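You operate a simulated robot arm through the tools that you are given. There is no shell and no other tool. Be economical: measure what you need, move in short steps, check, and stop when the job is done.

Carry out the task below with a simulated robot arm. There is one attempt and no reset: what you move stays moved.

## Task
Grease both ramp shafts through their nipples.
Fine: on each, seat the coupler and pump till grease shows all round, stopping before it spills over; the coupler ends back where it stood on the step plate. Pump no stroke off a nipple. Set down upright: grease coupler.

The check looks at the end state, three seconds after you hand in, the way a careful person would. Anything else that was tipped, shoved, dropped, spilled or broken makes it a failure.

## Robot
A 6-joint arm with a fingered hand on a trunk, on a base that drives. Base frame: it is fixed to the floor where the robot stands at the start and does not move with it; the origin is under the middle of the robot, x ahead of it, y to its left, z up. Units: m, degrees, N and s.
With the tool pointing down near the work surface it reaches from about 0.34 to 0.76 m from the robot's upright axis, wherever it stands. Its first joint turns from -166.0 to 166.0 degrees. Places, roughly: bar one [1.7, 1, 0.8]; bar two [1.7, -1.5, 0.8]; collar one [0.4, 0.3, 0.4]; collar two [0.4, -0.8, 0.4]; grease coupler (4x4x8 cm) [0.5, -0.1, 0.5]; grease nipple one [0.4, 0, 0.5]; grease nipple two [0.4, -0.5, 0.5]; handwheel one [0.4, 1, 0.4]; handwheel two [0.4, -1.5, 0.4]; knob one [0.4, 0.3, 0.5]; knob two [0.4, -0.8, 0.5]; latch one [0.3, 1, 0.6]; latch two [0.3, -1.5, 0.6]; pin one [1.75, 1, 0.75]; pin two [1.75, -1.5, 0.75]; ramp one [1, 0.6, 0.8]. Payload 4 kg.
Tool frame: the origin (TCP) lies between the finger pads and is the grasp point; the fingertips stand 0.026 m ahead of it; z points along the fingers, y is the line along which they close. The gripper opens to 0.148 m. The gripper's body begins 0.073 m behind the TCP. The gripper is a hand of 3 fingers: y runs from the thumb to the fingers, the wrist lies at [0, 0, -0.239] in the tool frame, and closing takes about 1.5 s.
Orientation is that of the tool frame in the base frame, as a unit quaternion [x, y, z, w]. With the fingers straight down and closing along the base's y, the tool's x points along the base's -x, its y along +y and its z along -z.

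## Interface
- The arm moves only by the tool play_rows. Its argument "moves" is a list of rows, each a list of 3 entries, a list of its own where there are three numbers: the shift along the tool's x, y, z in m, then the turn, a rotation vector about the tool's x, y, z in degrees, then the opening, from 0 (shut) to 1 (fully open). In form: [[[x, y, z], [rx, ry, rz], jaw], ...]. A call has 1 to 20 rows; each row is the pose to reach, as a shift and turn from the pose commanded when the call began, along the tool's axes at that moment. Rows are played at 5 a second. More than 0.05 m and 8.6 degrees between two rows, or a gripper value outside its range, and nothing of the call is played. Where a pose cannot be reached the arm comes as near as it can. A force on the tool above 70 N (or 10 N above the force at the start of the call, whichever is more), or a blocked arm, ends the call early, and 0.2 s more pass. The fingers move at their own pace (about 0.153 m/s each) and stop on an object; they squeeze with about 24 N. The grip force told is the motor's: it shows also when the fingers shut on nothing. Time passes only in rows, and 0.2 s behind the last, so rows that repeat a pose let the fingers close. It gives the time, the measured TCP pose, the force on the tool (base axes), the opening and the grip force at its end, in the units of the frame above (readings bear some noise), with the torque about the TCP (base axes, N m) and any sound that the robot's microphone picked up.
- Cameras (640 x 400 px; columns grow to the right, rows downward): "scene" is now at [-0.0122, 0.102, 1.3652]; the picture's right is [-0.75, -0.66, 0.00], its down [-0.56, 0.64, -0.53] and it looks along [0.35, -0.40, -0.85] (base axes); focal length 264 px, centre (320, 200). "wrist" rides on the gripper at [0.068, -0.039, -0.09] in the tool frame; the picture's right is [0.50, 0.87, 0.00], its down [-0.66, 0.38, -0.65] and it looks along [-0.57, 0.33, 0.76] (tool axes); focal length 222 px, centre (320, 200). There is no depth. A picture from a camera that has moved, and an enlarged one, comes with that camera's place and axes in the base frame and with its lens. The place of the scene camera against the robot may be out by one fixed shift of up to 0.025 m in any direction.
- snapshot(camera): a new picture of that camera. It takes no simulated time.
- lift_body(by): slides the trunk up (or, below 0, down) by that many m; the arm and the scene camera ride with it, the base frame stays. It gives what a move gives, with no picture.
- drive_base(legs): drives the robot by 1 to 6 legs, each [ahead, left, turn to the left] in m, m and degrees, along the robot's own axes; the way and the turn of a leg run together, so that a leg with both is an arc; at most 1.5 m and 180 degrees a leg. The arm and the cameras ride along, it lands a little off, and it stops where it bumps. It gives what a move gives.
- hand_shape(shape): the hand has 3 fingers and takes this shape, open, in about a second: jaw (thumb against the fingers, like two jaws); tri (thumb and two fingers); tip (a fingertip pinch); poke (one finger out to press); point (the index stretched); flat (the hand flat); cup (the hand cupped); fist (a fist). The gripper value then closes the fingers along that shape, each until it touches; the sizes above hold for jaw. It gives what a move gives, with no picture.
- head_to(pan, tilt): turns the head with the scene camera to pan (to the left, within 155 degrees either way) and tilt (down, from -29 to 69), counted from straight ahead of the robot. It gives what a move gives.
- zoom(camera, box): a new picture of the part [left, top, right, bottom] of that camera's present view, enlarged. It takes no simulated time.
- sign_off(): hands the job in; it is judged then, once.

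Work in short steps. Places have to be worked out from the pictures, the camera data and where the tool is seen: move nearer, look again, correct. Check each grasp and each placing, and mend what went wrong. You have 120 turns and 78 pictures in all, those below and enlarged ones among them. Open the gripper and draw the arm clear of the work before you hand the job in, unless the task says otherwise; then end with one line.

The tools are called as name(argument=value, ...) on one line, values as JSON. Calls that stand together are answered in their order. play_rows: Moves the arm, as the interface text tells. Its arguments: {"type":"object","properties":{"moves":{"type":"array"}},"required":["moves"]} The other tools are called the same way: lift_body (by) slides the trunk up or down; hand_shape (shape) gives the hand a shape; drive_base (legs) drives the base; head_to (pan, tilt) turns the head that bears the scene camera; snapshot (camera) takes a picture; zoom (camera, box) takes an enlarged picture of a part of a camera's view; sign_off () hands the job in.

At the start:

```text
t: 0.0
tool_pos: [0.4598, -0.1692, 0.8773]
orientation: [-0.001, 1.0, 0.0, 0.0]
force: [0.4, -0.5, -0.1]
torque: [0.0, 0.0, 0.0]
width: 0.148
finger_force: 0.0
shape: jaw
trunk travel left (down, up): [-0.325, 0.265]
robot x, y, heading: [0.0014, -0.004, 0.1]
head pan, tilt: [-48.8, 58.0]
```

scene: 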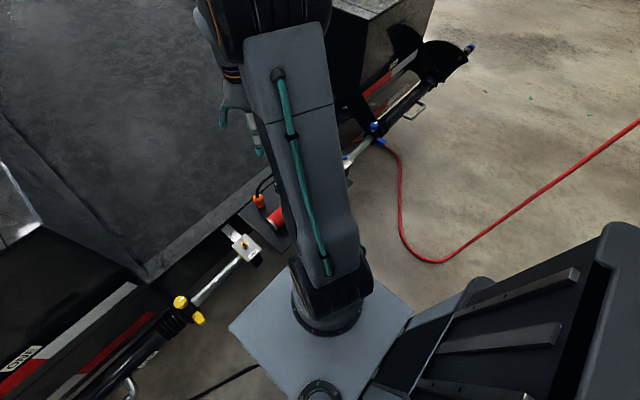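
wrist: 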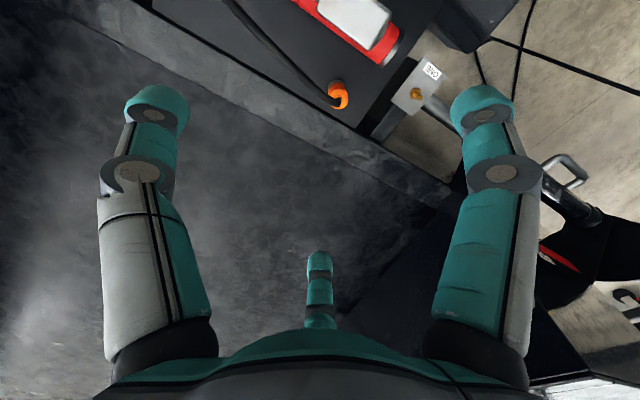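

The pictures show an orange coupler on a step plate and a nipple on a pale block. I zoom in on them first.

zoom(camera="scene", box=[200, 160, 320, 280])

zoom(camera="wrist", box=[220, 0, 480, 160])

```text
3.33 times, centred on (260, 220) of scene
camera zoom: at [-0.0122, 0.102, 1.3652], right [-0.75, -0.66, 0.0], down [-0.56, 0.64, -0.53], along [0.35, -0.4, -0.85], focal length 880 px, centre (520, 133)
```

zoom: 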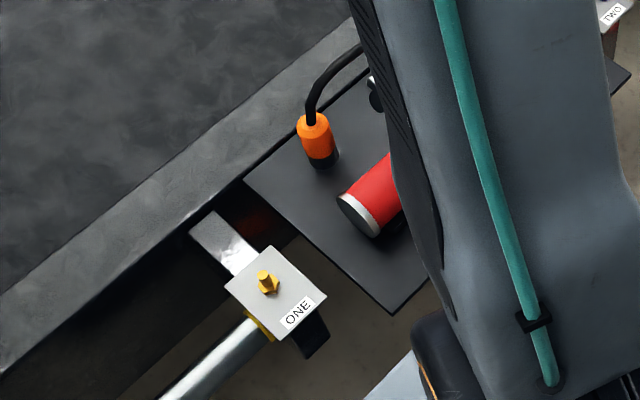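

```text
2.46 times, centred on (350, 80) of wrist
camera zoom: at [0.3934, -0.2093, 0.9678], right [-0.5, 0.87, 0.0], down [0.66, 0.38, 0.65], along [0.57, 0.33, -0.76], focal length 547 px, centre (246, 495)
```

zoom: 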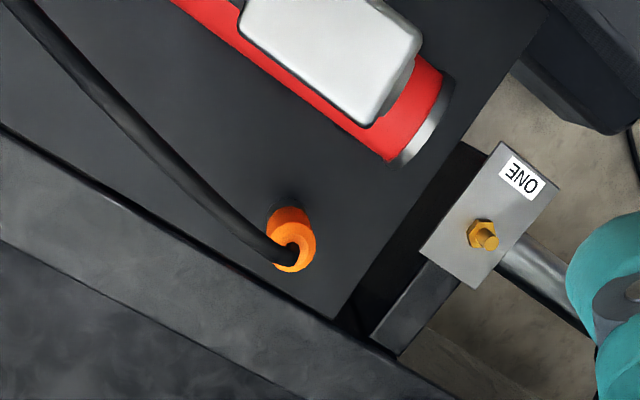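

The coupler stands near (0.49, -0.12) and the gun is on the plate. To see the whole gun and nipple two, I move the arm toward -y.

play_rows(moves=[[[0, -0.045, 0], [0, 0, 0], 1], [[0, -0.09, 0], [0, 0, 0], 1], [[0, -0.135, 0], [0, 0, 0], 1], [[0, -0.18, 0], [0, 0, 0], 1], [[0, -0.225, 0], [0, 0, 0], 1], [[0, -0.27, 0], [0, 0, 0], 1], [[0, -0.27, 0], [0, 0, 0], 1]])

snapshot(camera="wrist")

snapshot(camera="scene")

```text
t: 1.6
tool_pos: [0.4603, -0.4408, 0.8751]
orientation: [0.0, 1.0, 0.001, 0.0]
force: [0.5, 0.7, 0.1]
torque: [-0.01, 0.02, 0.01]
width: 0.148
finger_force: 0.1
shape: jaw
trunk travel left (down, up): [-0.325, 0.265]
robot x, y, heading: [-0.0008, -0.001, -0.4]
head pan, tilt: [-48.8, 58.0]
```

```text
73 pictures are left
camera wrist: at [0.3936, -0.4806, 0.9667], right [-0.5, 0.87, 0.0], down [0.66, 0.38, 0.65], along [0.57, 0.33, -0.76], focal length 222 px, centre (320, 200)
```

wrist: 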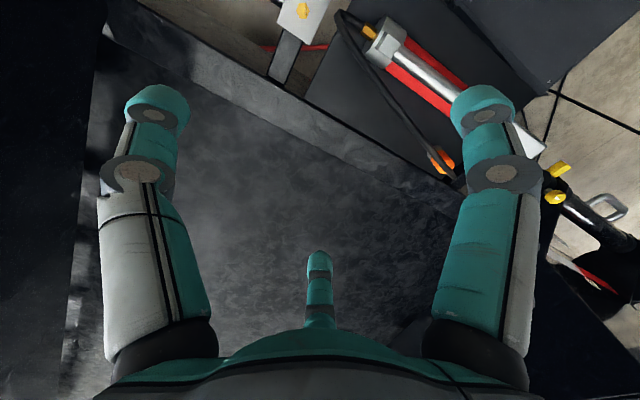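

```text
72 pictures are left
camera scene: at [-0.0121, 0.1017, 1.3652], right [-0.75, -0.66, 0.0], down [-0.56, 0.64, -0.53], along [0.35, -0.4, -0.85], focal length 264 px, centre (320, 200)
```

scene: 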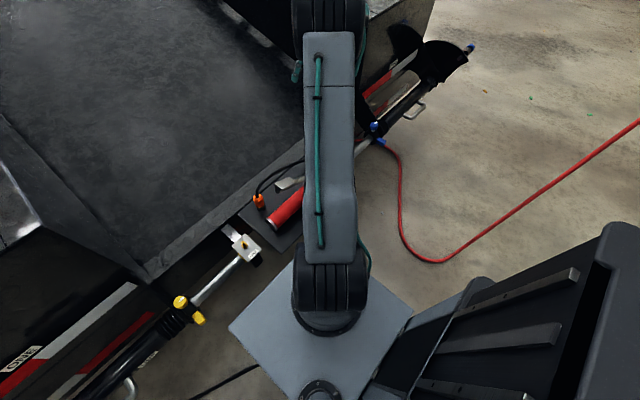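

I look closer at the gun and its lever.

zoom(camera="wrist", box=[260, 0, 580, 200])

```text
2.00 times, centred on (420, 100) of wrist
camera zoom: at [0.3936, -0.4806, 0.9667], right [-0.5, 0.87, 0.0], down [0.66, 0.38, 0.65], along [0.57, 0.33, -0.76], focal length 444 px, centre (120, 400)
```

zoom: 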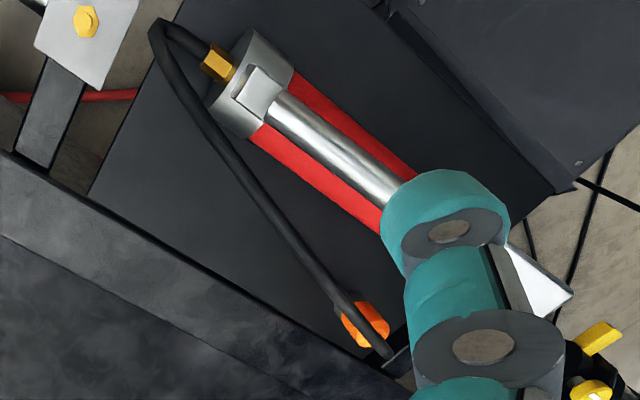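

The gun lever hinges at its -y end, with a paddle at the +y end. I turn the hand 90° so that it closes along x, and move to above the coupler at z 0.80.

play_rows(moves=[[[0, 0.03, 0], [0, 0, 8.2], 1], [[0, 0.06, 0], [0, 0, 16.4], 1], [[0, 0.09, 0], [0, 0, 24.6], 1], [[0, 0.12, 0.01], [0, 0, 32.8], 1], [[0, 0.15, 0.02], [0, 0, 41], 1], [[-0.005, 0.18, 0.03], [0, 0, 49.2], 1], [[-0.01, 0.21, 0.04], [0, 0, 57.4], 1], [[-0.015, 0.24, 0.05], [0, 0, 65.6], 1], [[-0.02, 0.27, 0.06], [0, 0, 73.8], 1], [[-0.02, 0.3, 0.07], [0, 0, 82], 1], [[-0.02, 0.31, 0.075], [0, 0, 90], 1], [[-0.02, 0.31, 0.075], [0, 0, 90], 1]])

snapshot(camera="wrist")

snapshot(camera="scene")

```text
t: 4.2
tool_pos: [0.4788, -0.1301, 0.8019]
orientation: [0.708, 0.706, -0.001, 0.0]
force: [0.1, -0.4, -0.5]
torque: [0.02, 0.01, 0.01]
width: 0.1478
finger_force: 0.1
shape: jaw
trunk travel left (down, up): [-0.325, 0.265]
robot x, y, heading: [0.0026, -0.0013, 0.1]
head pan, tilt: [-48.8, 58.0]
```

```text
70 pictures are left
camera wrist: at [0.4411, -0.0626, 0.8935], right [0.87, 0.5, 0.0], down [0.38, -0.66, 0.65], along [0.33, -0.57, -0.76], focal length 222 px, centre (320, 200)
```

wrist: 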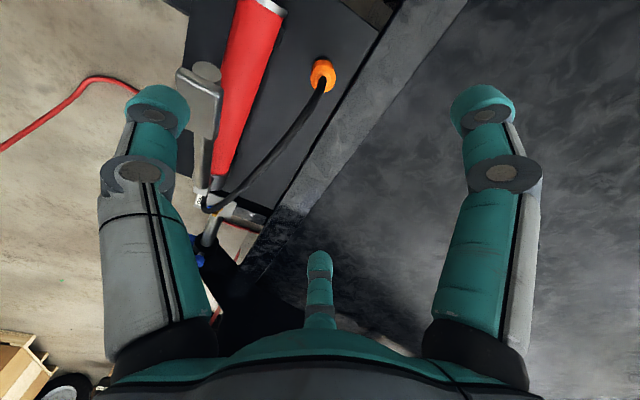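

```text
69 pictures are left
camera scene: at [-0.0122, 0.1021, 1.3652], right [-0.75, -0.66, 0.0], down [-0.56, 0.64, -0.53], along [0.35, -0.4, -0.85], focal length 264 px, centre (320, 200)
```

scene: 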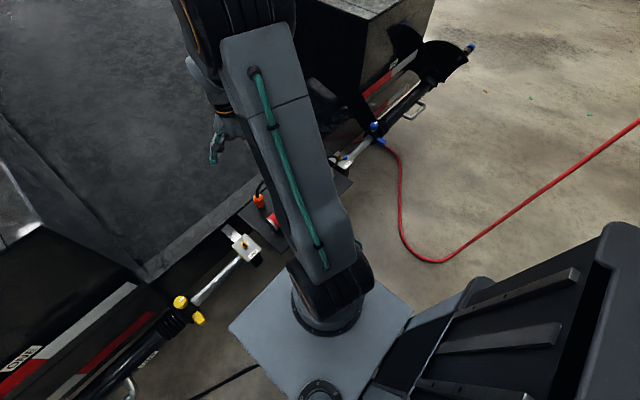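

The coupler seems to be near (0.47, -0.115). I zoom for accuracy.

zoom(camera="wrist", box=[180, 0, 460, 175])

zoom(camera="scene", box=[210, 160, 370, 280])

```text
2.29 times, centred on (320, 88) of wrist
camera zoom: at [0.4411, -0.0626, 0.8935], right [0.87, 0.5, 0.0], down [0.38, -0.66, 0.65], along [0.33, -0.57, -0.76], focal length 508 px, centre (320, 457)
```

zoom: 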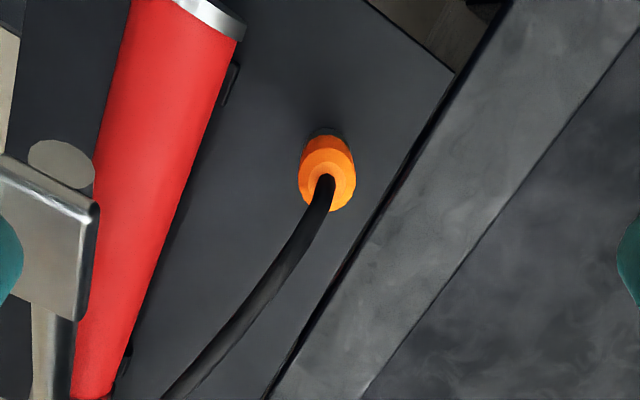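

```text
3.33 times, centred on (290, 220) of scene
camera zoom: at [-0.0122, 0.1021, 1.3652], right [-0.75, -0.66, 0.0], down [-0.56, 0.64, -0.53], along [0.35, -0.4, -0.85], focal length 880 px, centre (420, 133)
```

zoom: 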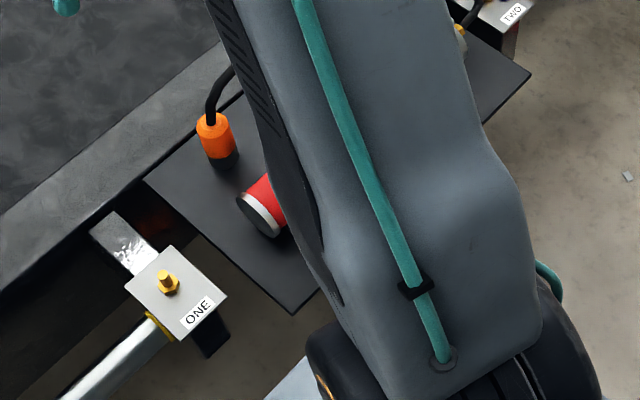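

Triangulating puts the coupler top at about (0.48, -0.122, 0.583). The gun's side is at x of about 0.41, so I half close the fingers, descend to z 0.68 and check.

play_rows(moves=[[[0.004, 0, 0.03], [0, 0, 0], 0.5], [[0.008, 0.001, 0.07], [0, 0, 0], 0.5], [[0.008, 0.001, 0.1], [0, 0, 0], 0.5], [[0.008, 0.001, 0.12], [0, 0, 0], 0.5], [[0.008, 0.001, 0.12], [0, 0, 0], 0.5]])

snapshot(camera="wrist")

zoom(camera="scene", box=[180, 100, 340, 220])

```text
t: 5.4
tool_pos: [0.4803, -0.122, 0.6811]
orientation: [0.707, 0.707, 0.0, 0.0]
force: [-0.6, -0.7, -0.5]
torque: [-0.03, 0.01, 0.01]
width: 0.0745
finger_force: 0.1
shape: jaw
trunk travel left (down, up): [-0.325, 0.265]
robot x, y, heading: [0.0024, -0.0019, -0.1]
head pan, tilt: [-48.8, 58.0]
```

```text
66 pictures are left
camera wrist: at [0.442, -0.0557, 0.7727], right [0.87, 0.5, 0.0], down [0.38, -0.66, 0.65], along [0.33, -0.57, -0.76], focal length 222 px, centre (320, 200)
```

wrist: 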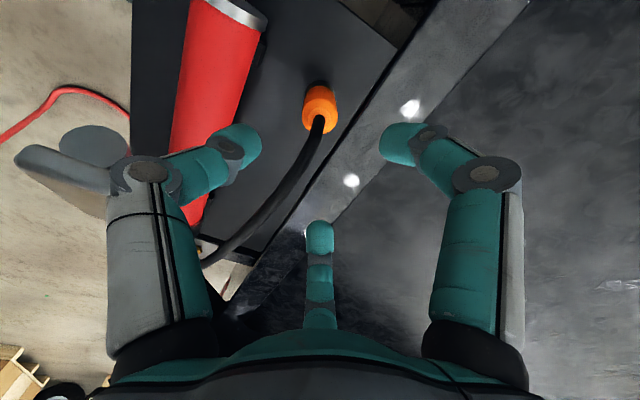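

```text
3.33 times, centred on (260, 160) of scene
camera zoom: at [-0.0121, 0.102, 1.3652], right [-0.75, -0.66, 0.0], down [-0.56, 0.64, -0.53], along [0.35, -0.4, -0.85], focal length 880 px, centre (520, 333)
```

zoom: 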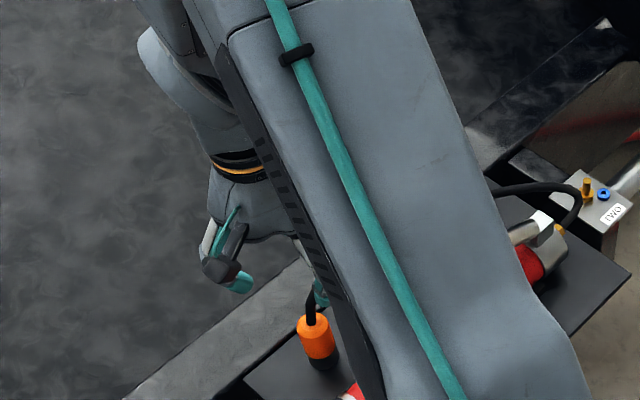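

The coupler lies nearly below the TCP. I descend partway to z 0.61 and look at the clearance between the thumb knuckle and the gun.

play_rows(moves=[[[0.003, 0, 0.03], [0, 0, 0], 0.5], [[0.003, 0, 0.06], [0, 0, 0], 0.5], [[0.003, 0, 0.07], [0, 0, 0], 0.5]])

snapshot(camera="wrist")

```text
t: 6.2
tool_pos: [0.4812, -0.1184, 0.6108]
orientation: [0.707, 0.707, 0.0, 0.0]
force: [-0.1, -0.8, 0.0]
torque: [0.0, -0.03, -0.01]
width: 0.0746
finger_force: 0.0
shape: jaw
trunk travel left (down, up): [-0.325, 0.265]
robot x, y, heading: [0.0037, -0.0013, -0.1]
head pan, tilt: [-48.8, 58.0]
```

```text
64 pictures are left
camera wrist: at [0.4423, -0.0513, 0.7021], right [0.87, 0.5, 0.0], down [0.38, -0.66, 0.65], along [0.33, -0.57, -0.76], focal length 222 px, centre (320, 200)
```

wrist: 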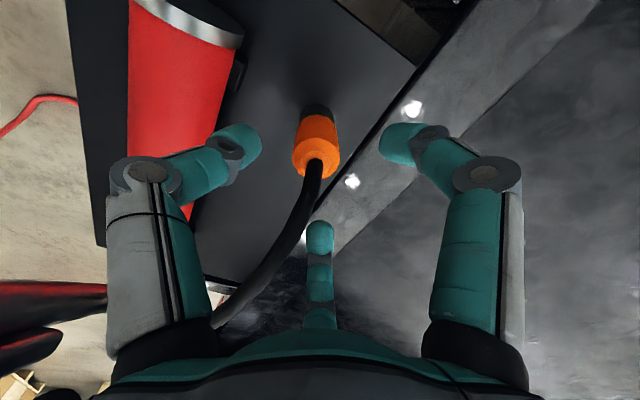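

The coupler axis now reads (0.476, -0.113). I correct for that, go to z 0.572, then close slowly.

play_rows(moves=[[[0.006, -0.004, 0.02], [0, 0, 0], 0.5], [[0.006, -0.004, 0.039], [0, 0, 0], 0.5], [[0.006, -0.004, 0.039], [0, 0, 0], 0.5]])

snapshot(camera="wrist")

zoom(camera="scene", box=[200, 140, 320, 230])

```text
t: 7.0
tool_pos: [0.4779, -0.1117, 0.5731]
orientation: [0.708, 0.707, 0.0, -0.001]
force: [1.2, 0.2, -0.8]
torque: [0.02, 0.02, -0.01]
width: 0.0744
finger_force: 0.1
shape: jaw
trunk travel left (down, up): [-0.325, 0.265]
robot x, y, heading: [-0.0009, -0.0015, -0.1]
head pan, tilt: [-48.8, 58.0]
```

```text
63 pictures are left
camera wrist: at [0.4395, -0.0453, 0.6635], right [0.87, 0.5, 0.0], down [0.38, -0.66, 0.65], along [0.33, -0.57, -0.76], focal length 222 px, centre (320, 200)
```

wrist: 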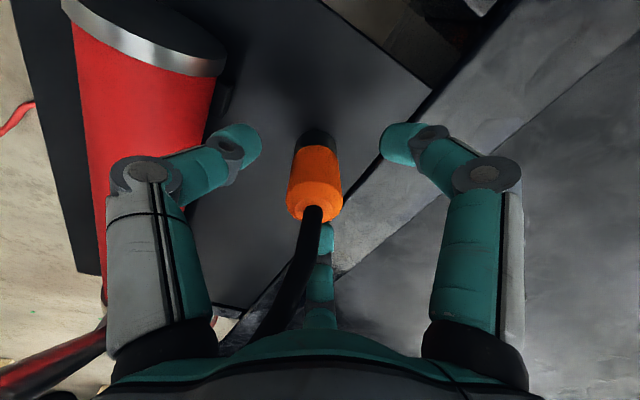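

```text
4.44 times, centred on (260, 185) of scene
camera zoom: at [-0.0121, 0.102, 1.3652], right [-0.75, -0.66, 0.0], down [-0.56, 0.64, -0.53], along [0.35, -0.4, -0.85], focal length 1173 px, centre (587, 267)
```

zoom: 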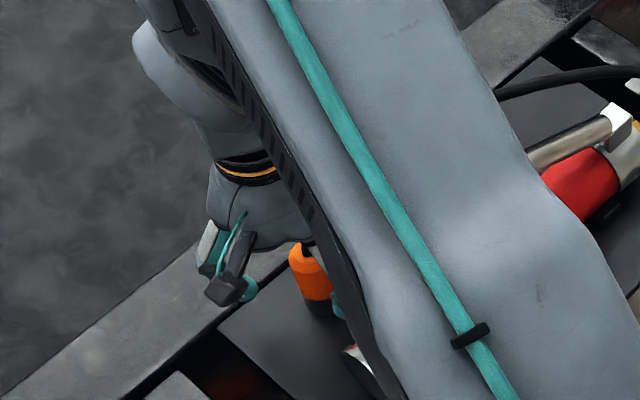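

The TCP is on the coupler axis within about 4 mm. I shift -3 mm in x and close.

play_rows(moves=[[[0, -0.003, 0], [0, 0, 0], 0.5], [[0, -0.003, 0], [0, 0, 0], 0.35], [[0, -0.003, 0], [0, 0, 0], 0.2], [[0, -0.003, 0], [0, 0, 0], 0], [[0, -0.003, 0], [0, 0, 0], 0], [[0, -0.003, 0], [0, 0, 0], 0], [[0, -0.003, 0], [0, 0, 0], 0], [[0, -0.003, 0], [0, 0, 0], 0]])

snapshot(camera="wrist")

```text
t: 8.8
tool_pos: [0.4747, -0.112, 0.5725]
orientation: [0.707, 0.707, 0.0, 0.0]
force: [0.1, 0.3, 0.5]
torque: [0.01, 0.05, 0.01]
width: 0.0272
finger_force: 23.6
shape: jaw
trunk travel left (down, up): [-0.325, 0.265]
robot x, y, heading: [-0.0006, 0.0004, 0.1]
head pan, tilt: [-48.8, 58.0]
```

```text
61 pictures are left
camera wrist: at [0.4364, -0.0458, 0.6639], right [0.87, 0.5, 0.0], down [0.38, -0.66, 0.65], along [0.33, -0.57, -0.76], focal length 222 px, centre (320, 200)
```

wrist: 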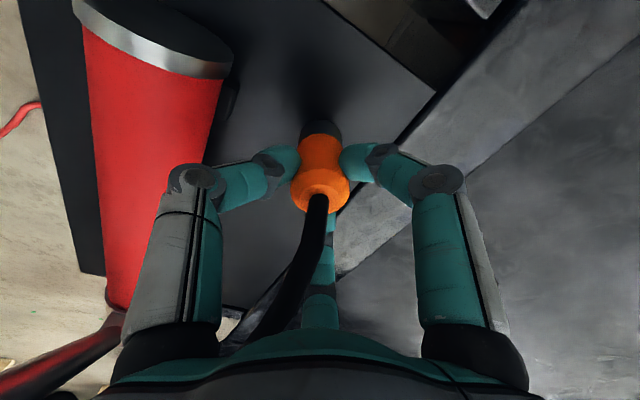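

Gripped at the waist, with a width of 27 mm. The rest pose to remember is TCP (0.4747, -0.112, 0.5725). Next I lift it 10 cm.

play_rows(moves=[[[0, 0, -0.02], [0, 0, 0], 0], [[0, 0, -0.05], [0, 0, 0], 0], [[0, 0, -0.08], [0, 0, 0], 0], [[0, 0, -0.1], [0, 0, 0], 0], [[0, 0, -0.1], [0, 0, 0], 0]])

snapshot(camera="wrist")

snapshot(camera="scene")

```text
t: 10.0
tool_pos: [0.4743, -0.1133, 0.6736]
orientation: [0.707, 0.707, 0.0, 0.0]
force: [0.3, 0.3, -0.4]
torque: [-0.02, 0.01, 0.01]
width: 0.0276
finger_force: 23.9
shape: jaw
trunk travel left (down, up): [-0.325, 0.265]
robot x, y, heading: [-0.0012, 0.0037, 0.4]
head pan, tilt: [-48.8, 58.0]
```

```text
60 pictures are left
camera wrist: at [0.4353, -0.046, 0.7649], right [0.87, 0.5, 0.0], down [0.38, -0.66, 0.65], along [0.33, -0.57, -0.76], focal length 222 px, centre (320, 200)
```

wrist: 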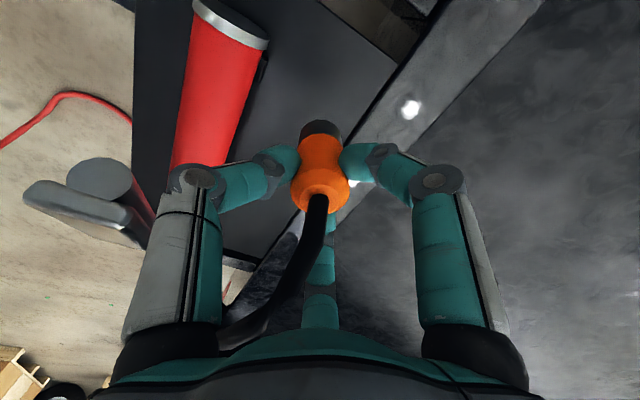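

```text
59 pictures are left
camera scene: at [-0.0122, 0.102, 1.3652], right [-0.75, -0.66, 0.0], down [-0.56, 0.64, -0.53], along [0.35, -0.4, -0.85], focal length 264 px, centre (320, 200)
```

scene: 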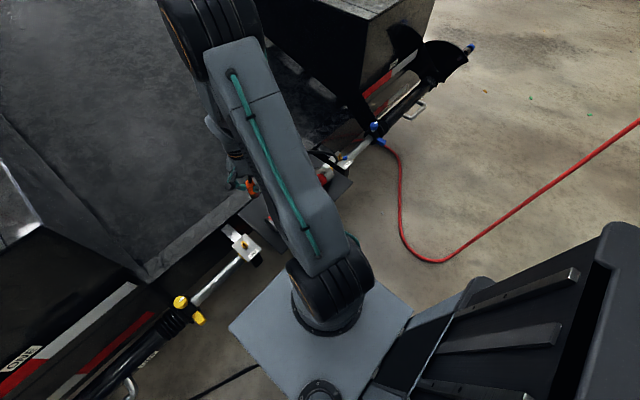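

The coupler came up cleanly. I carry it toward nipple one, stopping short at (0.41, 0.0, 0.70) to sight the nipple.

play_rows(moves=[[[0.03, -0.01, -0.02], [0, 0, 0], 0], [[0.06, -0.03, -0.027], [0, 0, 0], 0], [[0.09, -0.05, -0.027], [0, 0, 0], 0], [[0.113, -0.064, -0.027], [0, 0, 0], 0], [[0.113, -0.064, -0.027], [0, 0, 0], 0]])

snapshot(camera="wrist")

zoom(camera="scene", box=[180, 160, 340, 280])

```text
t: 11.2
tool_pos: [0.4084, -0.0012, 0.6995]
orientation: [0.707, 0.707, 0.001, 0.0]
force: [-0.1, 0.4, -1.6]
torque: [0.0, -0.03, 0.0]
width: 0.0274
finger_force: 24.6
shape: jaw
trunk travel left (down, up): [-0.325, 0.265]
robot x, y, heading: [-0.0027, 0.0023, 0.1]
head pan, tilt: [-48.8, 58.0]
```

```text
58 pictures are left
camera wrist: at [0.3708, 0.0655, 0.7917], right [0.87, 0.5, 0.0], down [0.38, -0.66, 0.65], along [0.33, -0.57, -0.76], focal length 222 px, centre (320, 200)
```

wrist: 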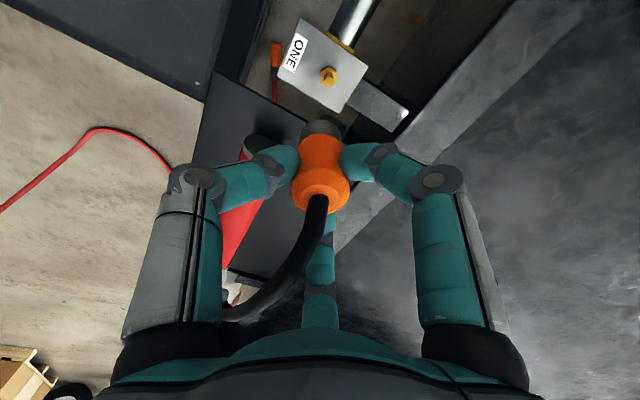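

```text
3.33 times, centred on (260, 220) of scene
camera zoom: at [-0.0122, 0.1021, 1.3652], right [-0.75, -0.66, 0.0], down [-0.56, 0.64, -0.53], along [0.35, -0.4, -0.85], focal length 880 px, centre (520, 133)
```

zoom: 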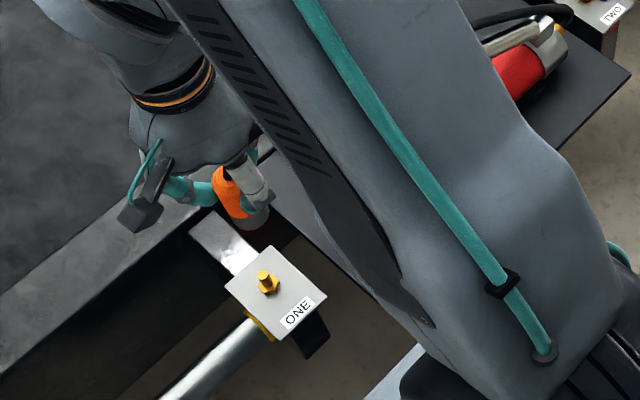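

zoom(camera="wrist", box=[260, 20, 400, 150])

```text
3.08 times, centred on (330, 85) of wrist
camera zoom: at [0.3708, 0.0655, 0.7917], right [0.87, 0.5, 0.0], down [0.38, -0.66, 0.65], along [0.33, -0.57, -0.76], focal length 684 px, centre (289, 554)
```

zoom: 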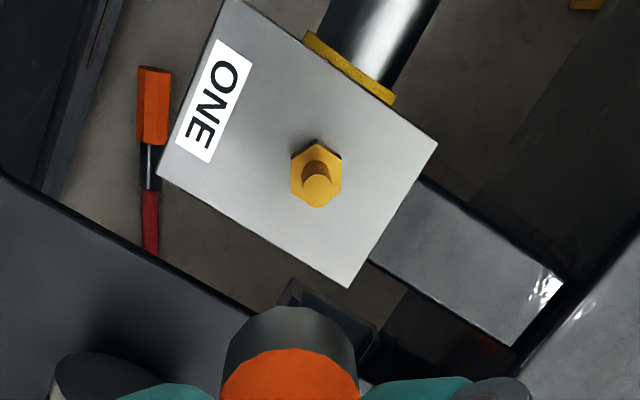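

Nipple one's tip is about (0.4105, 0.019, 0.515). I move over it with the coupler bottom about 2.5 cm above the tip, then look.

play_rows(moves=[[[0.01, 0.001, 0.02], [0, 0, 0], 0], [[0.02, 0.002, 0.05], [0, 0, 0], 0], [[0.02, 0.002, 0.08], [0, 0, 0], 0], [[0.02, 0.002, 0.09], [0, 0, 0], 0], [[0.02, 0.002, 0.09], [0, 0, 0], 0]])

zoom(camera="wrist", box=[240, 40, 400, 200])

zoom(camera="scene", box=[200, 180, 300, 280])

```text
t: 12.4
tool_pos: [0.412, 0.0192, 0.6119]
orientation: [0.707, 0.707, -0.001, 0.0]
force: [0.2, 0.3, -1.0]
torque: [-0.02, -0.01, -0.02]
width: 0.0275
finger_force: 24.1
shape: jaw
trunk travel left (down, up): [-0.325, 0.265]
robot x, y, heading: [-0.0023, 0.0004, 0.2]
head pan, tilt: [-48.8, 58.0]
```

```text
2.50 times, centred on (320, 120) of wrist
camera zoom: at [0.3739, 0.0858, 0.7014], right [0.87, 0.5, 0.0], down [0.38, -0.66, 0.65], along [0.33, -0.57, -0.76], focal length 555 px, centre (320, 400)
```

zoom: 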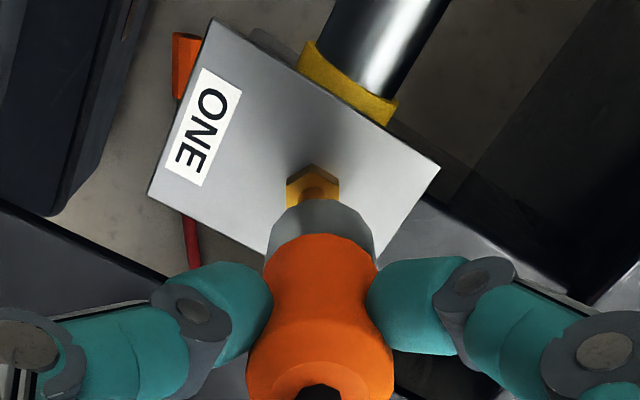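

```text
4.00 times, centred on (250, 230) of scene
camera zoom: at [-0.0121, 0.1021, 1.3652], right [-0.75, -0.66, 0.0], down [-0.56, 0.64, -0.53], along [0.35, -0.4, -0.85], focal length 1056 px, centre (600, 80)
```

zoom: 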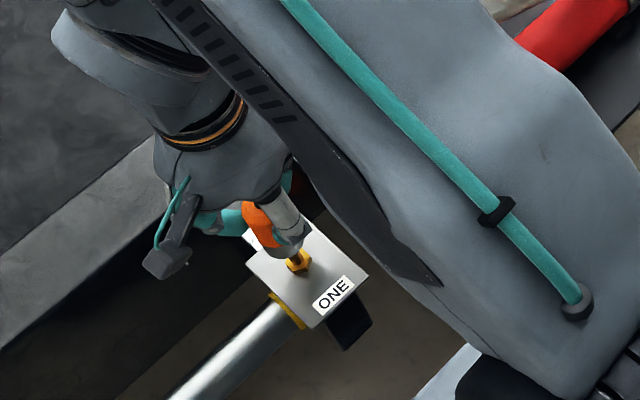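

The wrist view suggests near alignment. I check closer in the scene view, which gives the crosswise direction.

zoom(camera="scene", box=[225, 215, 275, 255])

zoom(camera="wrist", box=[280, 90, 360, 150])

```text
10.00 times, centred on (250, 235) of scene
camera zoom: at [-0.0121, 0.1021, 1.3652], right [-0.75, -0.66, 0.0], down [-0.56, 0.64, -0.53], along [0.35, -0.4, -0.85], focal length 2640 px, centre (1020, -150)
```

zoom: 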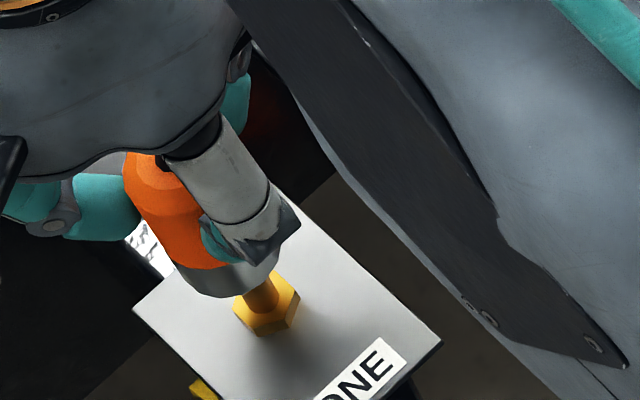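

```text
6.67 times, centred on (320, 120) of wrist
camera zoom: at [0.3739, 0.0858, 0.7014], right [0.87, 0.5, 0.0], down [0.38, -0.66, 0.65], along [0.33, -0.57, -0.76], focal length 1481 px, centre (320, 733)
```

zoom: 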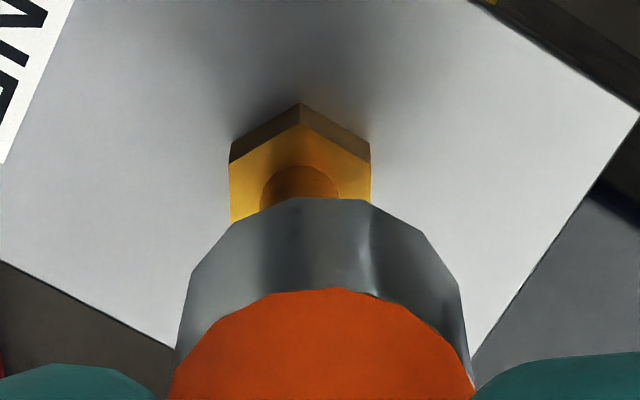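

The residual offset is about (-1.3, -3.2) mm. I correct it and lower 12 mm, watching the force.

play_rows(moves=[[[-0.003, -0.0013, 0], [0, 0, 0], 0], [[-0.003, -0.0013, 0.004], [0, 0, 0], 0], [[-0.003, -0.0013, 0.008], [0, 0, 0], 0], [[-0.003, -0.0013, 0.012], [0, 0, 0], 0]])

zoom(camera="scene", box=[225, 215, 275, 255])

zoom(camera="wrist", box=[280, 90, 360, 150])

```text
t: 13.4
tool_pos: [0.4119, 0.0171, 0.5986]
orientation: [0.707, 0.707, 0.0, 0.0]
force: [-0.8, 0.1, -1.1]
torque: [0.0, -0.01, 0.01]
width: 0.0276
finger_force: 24.3
shape: jaw
trunk travel left (down, up): [-0.325, 0.265]
robot x, y, heading: [0.0012, 0.0008, -0.1]
head pan, tilt: [-48.8, 58.0]
```

```text
10.00 times, centred on (250, 235) of scene
camera zoom: at [-0.0122, 0.1021, 1.3652], right [-0.75, -0.66, 0.0], down [-0.56, 0.64, -0.53], along [0.35, -0.4, -0.85], focal length 2640 px, centre (1020, -150)
```

zoom: 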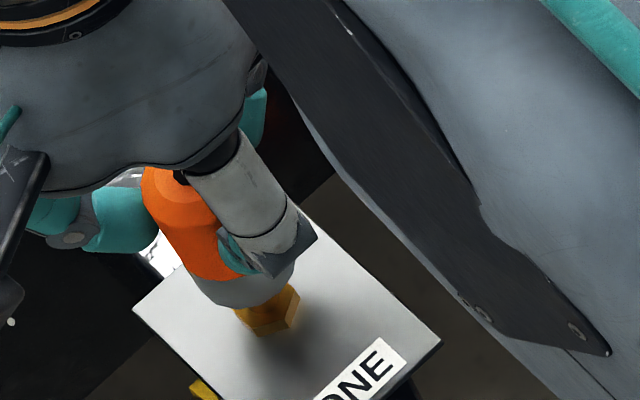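

```text
6.67 times, centred on (320, 120) of wrist
camera zoom: at [0.3736, 0.0835, 0.6887], right [0.87, 0.5, 0.0], down [0.38, -0.66, 0.65], along [0.33, -0.57, -0.76], focal length 1481 px, centre (320, 733)
```

zoom: 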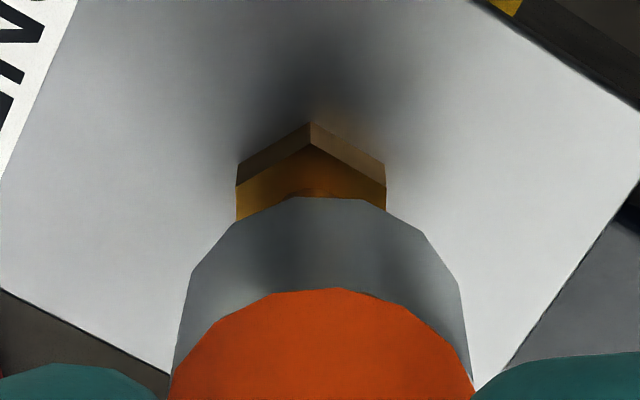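

Nearly aligned, with about 1.5 mm left in x. I correct that and push down in small steps.

play_rows(moves=[[[0.0005, -0.0015, 0.004], [0, 0, 0], 0], [[0.0005, -0.0015, 0.008], [0, 0, 0], 0], [[0.0005, -0.0015, 0.012], [0, 0, 0], 0], [[0.0005, -0.0015, 0.012], [0, 0, 0], 0]])

zoom(camera="wrist", box=[280, 90, 360, 150])

```text
t: 14.4
tool_pos: [0.4104, 0.0176, 0.5861]
orientation: [0.707, 0.707, 0.0, 0.0]
force: [-0.2, 0.2, -0.7]
torque: [-0.01, 0.01, 0.01]
width: 0.0275
finger_force: 23.9
shape: jaw
trunk travel left (down, up): [-0.325, 0.265]
robot x, y, heading: [0.0014, 0.0022, -0.1]
head pan, tilt: [-48.8, 58.0]
```

```text
6.67 times, centred on (320, 120) of wrist
camera zoom: at [0.372, 0.0846, 0.6771], right [0.87, 0.5, 0.0], down [0.38, -0.66, 0.65], along [0.33, -0.57, -0.76], focal length 1481 px, centre (320, 733)
```

zoom: 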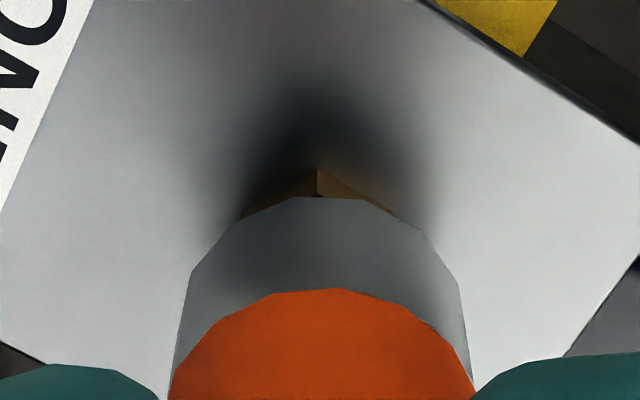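

Aligned now, and no contact force yet. I continue down in 3 mm steps.

play_rows(moves=[[[0, 0, 0.003], [0, 0, 0], 0], [[0, 0, 0.006], [0, 0, 0], 0], [[0, 0, 0.009], [0, 0, 0], 0], [[0, 0, 0.012], [0, 0, 0], 0]])

zoom(camera="wrist", box=[280, 90, 360, 150])

zoom(camera="scene", box=[225, 215, 275, 255])

```text
t: 15.4
tool_pos: [0.4086, 0.0182, 0.5747]
orientation: [0.707, 0.707, 0.0, 0.0]
force: [-0.2, 0.5, 1.5]
torque: [0.04, 0.03, -0.02]
width: 0.0276
finger_force: 24.1
shape: jaw
trunk travel left (down, up): [-0.325, 0.265]
robot x, y, heading: [-0.0012, -0.0019, -0.5]
head pan, tilt: [-48.8, 58.0]
```

```text
6.67 times, centred on (320, 120) of wrist
camera zoom: at [0.3709, 0.0852, 0.6651], right [0.87, 0.5, 0.0], down [0.38, -0.66, 0.65], along [0.33, -0.57, -0.76], focal length 1481 px, centre (320, 733)
```

zoom: 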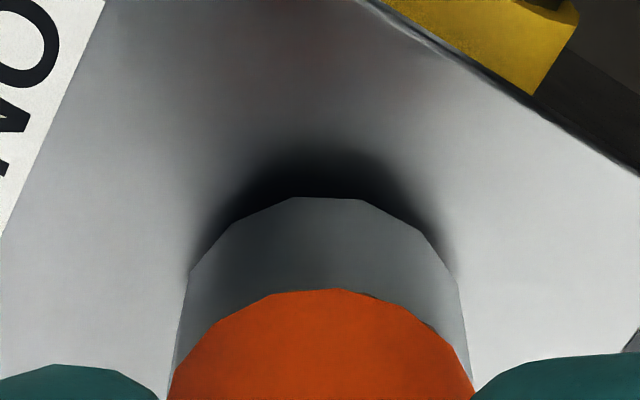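

```text
10.00 times, centred on (250, 235) of scene
camera zoom: at [-0.0123, 0.1021, 1.3653], right [-0.75, -0.66, 0.0], down [-0.56, 0.64, -0.53], along [0.35, -0.4, -0.85], focal length 2640 px, centre (1020, -150)
```

zoom: 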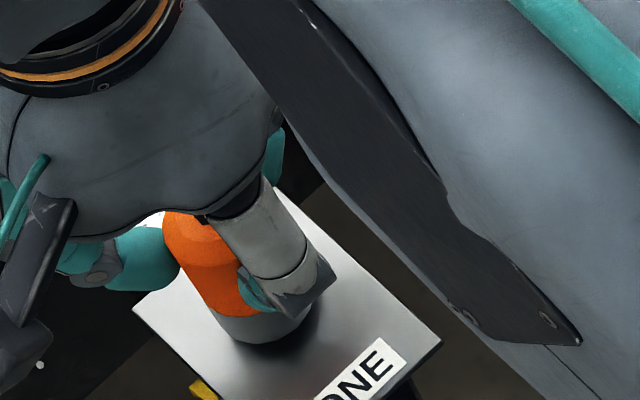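

The skirt surrounds the nipple and the force has risen slightly to 1.5 N. I continue in 2 mm steps until it bottoms.

play_rows(moves=[[[0, 0, 0.002], [0, 0, 0], 0], [[0, 0, 0.004], [0, 0, 0], 0], [[0, 0, 0.006], [0, 0, 0], 0]])

zoom(camera="wrist", box=[280, 90, 360, 150])

```text
t: 16.2
tool_pos: [0.4097, 0.0187, 0.5706]
orientation: [0.707, 0.708, 0.001, 0.001]
force: [-3.4, 4.8, 56.0]
torque: [0.05, 0.18, -0.08]
width: 0.0321
finger_force: 24.5
shape: jaw
trunk travel left (down, up): [-0.325, 0.265]
robot x, y, heading: [-0.0002, 0.001, 0.1]
head pan, tilt: [-48.8, 58.0]
```

```text
6.67 times, centred on (320, 120) of wrist
camera zoom: at [0.3706, 0.0848, 0.661], right [0.87, 0.5, 0.0], down [0.38, -0.66, 0.66], along [0.33, -0.57, -0.76], focal length 1481 px, centre (320, 733)
```

zoom: 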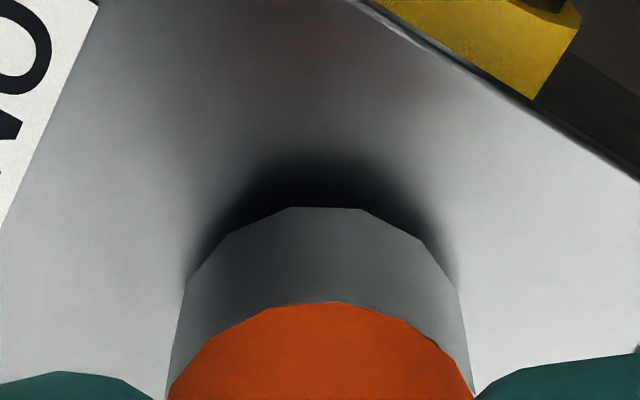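

It bottomed at 56 N. I back off 2 mm to relieve it, then open and see whether the coupler stays seated.

play_rows(moves=[[[0, 0, -0.003], [0, 0, 0], 0], [[0, 0, -0.003], [0, 0, 0], 0.25], [[0, 0, -0.003], [0, 0, 0], 0.5], [[0, 0, -0.003], [0, 0, 0], 0.5]])

snapshot(camera="wrist")

```text
t: 17.2
tool_pos: [0.4109, 0.0176, 0.571]
orientation: [0.708, 0.707, 0.0, 0.0]
force: [1.0, 0.1, 0.6]
torque: [-0.01, 0.01, 0.01]
width: 0.0733
finger_force: 0.1
shape: jaw
trunk travel left (down, up): [-0.325, 0.265]
robot x, y, heading: [-0.0051, -0.0005, -0.1]
head pan, tilt: [-48.8, 58.0]
```

```text
45 pictures are left
camera wrist: at [0.3717, 0.0844, 0.6616], right [0.87, 0.5, 0.0], down [0.38, -0.66, 0.65], along [0.33, -0.57, -0.76], focal length 222 px, centre (320, 200)
```

wrist: 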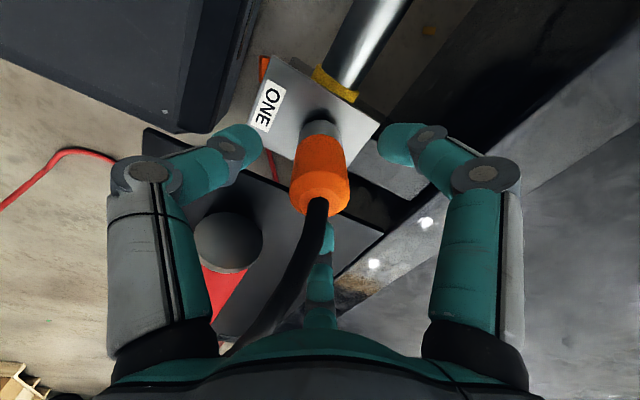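

The coupler stands seated on its own. I estimate the lever paddle at (0.385, -0.17, 0.70), which is well raised. I lift the hand 22 cm, move toward -y, close the fingers and look.

play_rows(moves=[[[0, 0, -0.03], [0, 0, 0], 0.5], [[0, 0, -0.07], [0, 0, 0], 0.5], [[0, 0, -0.115], [0, 0, 0], 0.5], [[0, 0, -0.16], [0, 0, 0], 0.3], [[0, 0, -0.2], [0, 0, 0], 0.1], [[-0.04, 0, -0.24], [0, 0, 0], 0], [[-0.08, 0, -0.26], [0, 0, 0], 0], [[-0.1, 0, -0.26], [0, 0, 0], 0], [[-0.1, 0, -0.26], [0, 0, 0], 0]])

snapshot(camera="wrist")

snapshot(camera="scene")

```text
refused: row 6 steps farther than a row can; nothing moved
```

```text
44 pictures are left
camera wrist: at [0.3717, 0.0844, 0.6616], right [0.87, 0.5, 0.0], down [0.38, -0.66, 0.65], along [0.33, -0.57, -0.76], focal length 222 px, centre (320, 200)
```

wrist: 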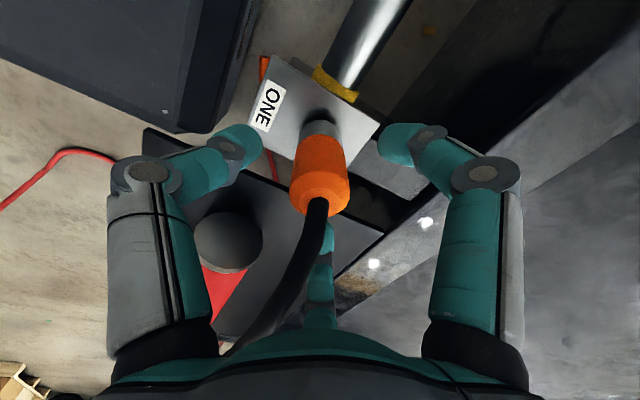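

```text
43 pictures are left
camera scene: at [-0.0122, 0.102, 1.365], right [-0.75, -0.66, 0.0], down [-0.56, 0.64, -0.53], along [0.35, -0.4, -0.85], focal length 264 px, centre (320, 200)
```

scene: 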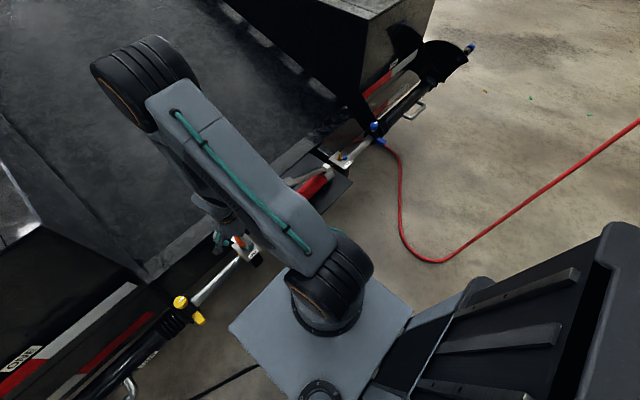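

A row was stepped too far, so I redo it with smaller steps.

play_rows(moves=[[[0, 0, -0.03], [0, 0, 0], 0.5], [[0, 0, -0.07], [0, 0, 0], 0.5], [[0, 0, -0.115], [0, 0, 0], 0.5], [[0, 0, -0.16], [0, 0, 0], 0.3], [[0, 0, -0.2], [0, 0, 0], 0.1], [[-0.02, 0, -0.235], [0, 0, 0], 0], [[-0.06, 0, -0.26], [0, 0, 0], 0], [[-0.1, 0, -0.26], [0, 0, 0], 0], [[-0.1, 0, -0.26], [0, 0, 0], 0]])

snapshot(camera="wrist")

```text
t: 19.2
tool_pos: [0.4103, -0.0824, 0.8318]
orientation: [0.707, 0.707, 0.0, 0.0]
force: [-0.2, 1.0, -0.6]
torque: [-0.02, 0.02, -0.02]
width: 0.0
finger_force: 24.3
shape: jaw
trunk travel left (down, up): [-0.325, 0.265]
robot x, y, heading: [-0.0041, -0.0028, 0.1]
head pan, tilt: [-48.8, 58.0]
```

```text
42 pictures are left
camera wrist: at [0.372, -0.0159, 0.9233], right [0.87, 0.5, 0.0], down [0.38, -0.66, 0.65], along [0.33, -0.57, -0.76], focal length 222 px, centre (320, 200)
```

wrist: 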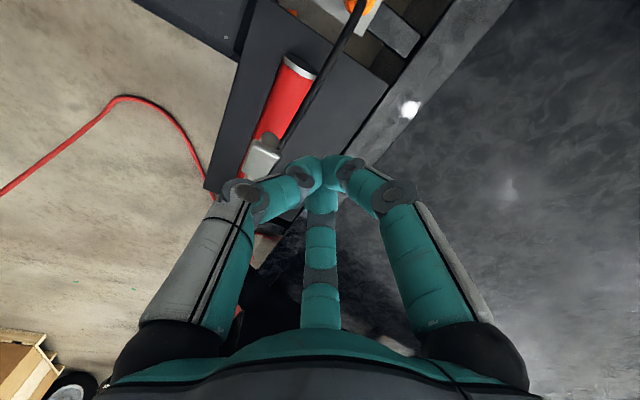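

The paddle is at about (0.38, -0.165, 0.70). I move above it with closed fingers, down to TCP z 0.75, and check.

play_rows(moves=[[[-0.04, -0.015, 0], [0, 0, 0], 0], [[-0.084, -0.029, 0.01], [0, 0, 0], 0], [[-0.084, -0.029, 0.05], [0, 0, 0], 0], [[-0.084, -0.029, 0.08], [0, 0, 0], 0], [[-0.084, -0.029, 0.08], [0, 0, 0], 0]])

snapshot(camera="wrist")

snapshot(camera="scene")

```text
t: 20.4
tool_pos: [0.3815, -0.166, 0.75]
orientation: [0.707, 0.707, 0.001, 0.0]
force: [0.4, -0.1, 0.5]
torque: [0.03, -0.02, 0.05]
width: 0.0
finger_force: 24.2
shape: jaw
trunk travel left (down, up): [-0.325, 0.265]
robot x, y, heading: [0.0022, -0.0012, -0.2]
head pan, tilt: [-48.8, 58.0]
```

```text
41 pictures are left
camera wrist: at [0.3425, -0.1, 0.8412], right [0.87, 0.5, 0.0], down [0.38, -0.66, 0.65], along [0.33, -0.57, -0.76], focal length 222 px, centre (320, 200)
```

wrist: 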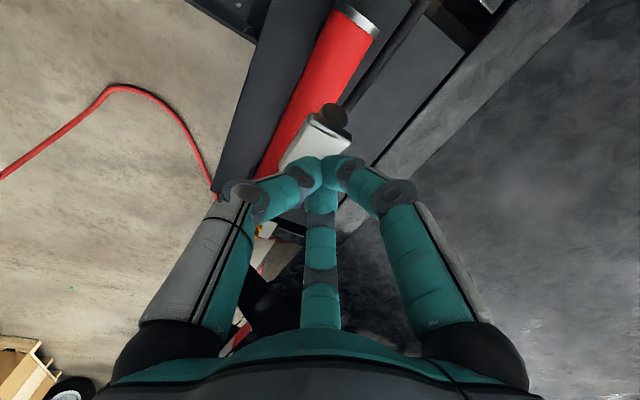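

```text
40 pictures are left
camera scene: at [-0.0121, 0.102, 1.3652], right [-0.75, -0.66, 0.0], down [-0.56, 0.64, -0.53], along [0.35, -0.4, -0.85], focal length 264 px, centre (320, 200)
```

scene: 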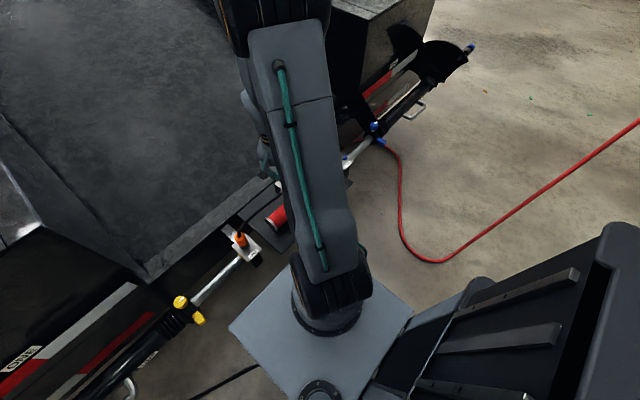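

The fingertips are above the paddle centre. I press down gently to TCP z 0.70 to find the contact.

play_rows(moves=[[[0, -0.003, 0.015], [0, 0, 0], 0], [[0, -0.003, 0.03], [0, 0, 0], 0], [[0.002, -0.003, 0.04], [0, 0, 0], 0], [[0.004, -0.003, 0.05], [0, 0, 0], 0]])

snapshot(camera="wrist")

```text
t: 21.4
tool_pos: [0.3791, -0.1627, 0.7001]
orientation: [0.708, 0.706, 0.0, 0.001]
force: [-0.9, -0.7, 1.8]
torque: [0.0, 0.02, 0.0]
width: 0.0
finger_force: 24.1
shape: jaw
trunk travel left (down, up): [-0.325, 0.265]
robot x, y, heading: [0.0011, -0.0026, 0.2]
head pan, tilt: [-48.8, 58.0]
```

```text
39 pictures are left
camera wrist: at [0.3397, -0.0951, 0.7913], right [0.87, 0.5, 0.0], down [0.38, -0.66, 0.65], along [0.33, -0.57, -0.76], focal length 222 px, centre (320, 200)
```

wrist: 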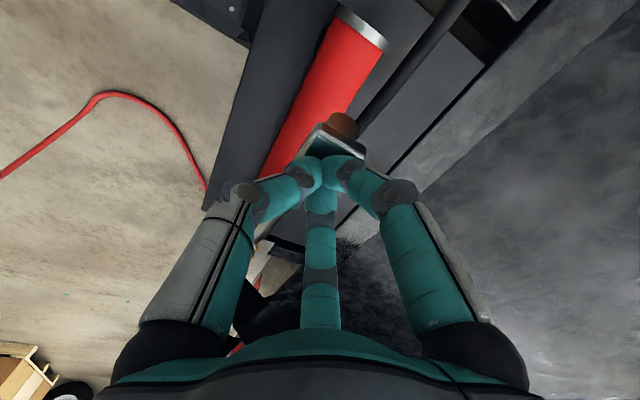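

Contact is beginning at about 1.8 N. I press further, to z 0.66, following the arc.

play_rows(moves=[[[0.002, 0, 0.01], [0, 0, 0], 0], [[0.004, 0, 0.02], [0, 0, 0], 0], [[0.006, 0, 0.03], [0, 0, 0], 0], [[0.008, 0, 0.04], [0, 0, 0], 0]])

snapshot(camera="wrist")

```text
t: 22.4
tool_pos: [0.378, -0.1541, 0.6596]
orientation: [0.707, 0.707, 0.001, 0.0]
force: [0.4, -0.4, 3.8]
torque: [0.04, -0.06, 0.02]
width: 0.0003
finger_force: 24.3
shape: jaw
trunk travel left (down, up): [-0.325, 0.265]
robot x, y, heading: [0.0003, 0.0031, 0.0]
head pan, tilt: [-48.8, 58.0]
```

```text
38 pictures are left
camera wrist: at [0.3387, -0.0873, 0.7511], right [0.87, 0.5, 0.0], down [0.38, -0.66, 0.65], along [0.33, -0.57, -0.76], focal length 222 px, centre (320, 200)
```

wrist: 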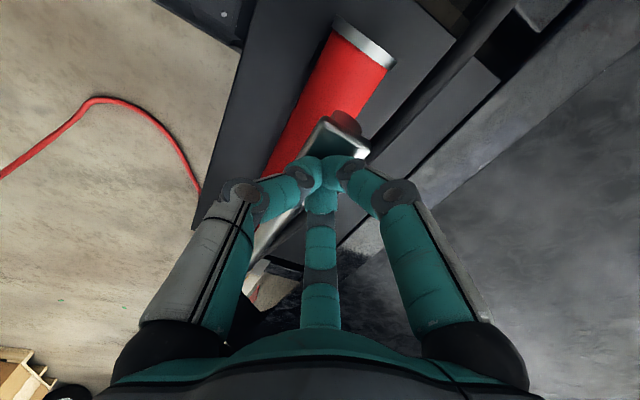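

The lever follows with a 4 N spring. I continue down toward the stop.

play_rows(moves=[[[0.002, 0, 0.01], [0, 0, 0], 0], [[0.003, 0, 0.02], [0, 0, 0], 0], [[0.004, 0, 0.03], [0, 0, 0], 0], [[0.004, 0, 0.036], [0, 0, 0], 0]])

```text
t: 23.1
tool_pos: [0.3773, -0.1516, 0.642]
orientation: [0.708, 0.707, 0.003, 0.005]
force: [-11.4, 3.9, 64.1]
torque: [0.41, 0.5, -0.02]
width: 0.0
finger_force: 24.1
shape: jaw
trunk travel left (down, up): [-0.325, 0.265]
robot x, y, heading: [-0.0013, 0.0023, -0.4]
head pan, tilt: [-48.8, 58.0]
stopped in row 3: the force on the tool passed its limit (the readings are from after the stop); the commanded pose is now the measured one
```

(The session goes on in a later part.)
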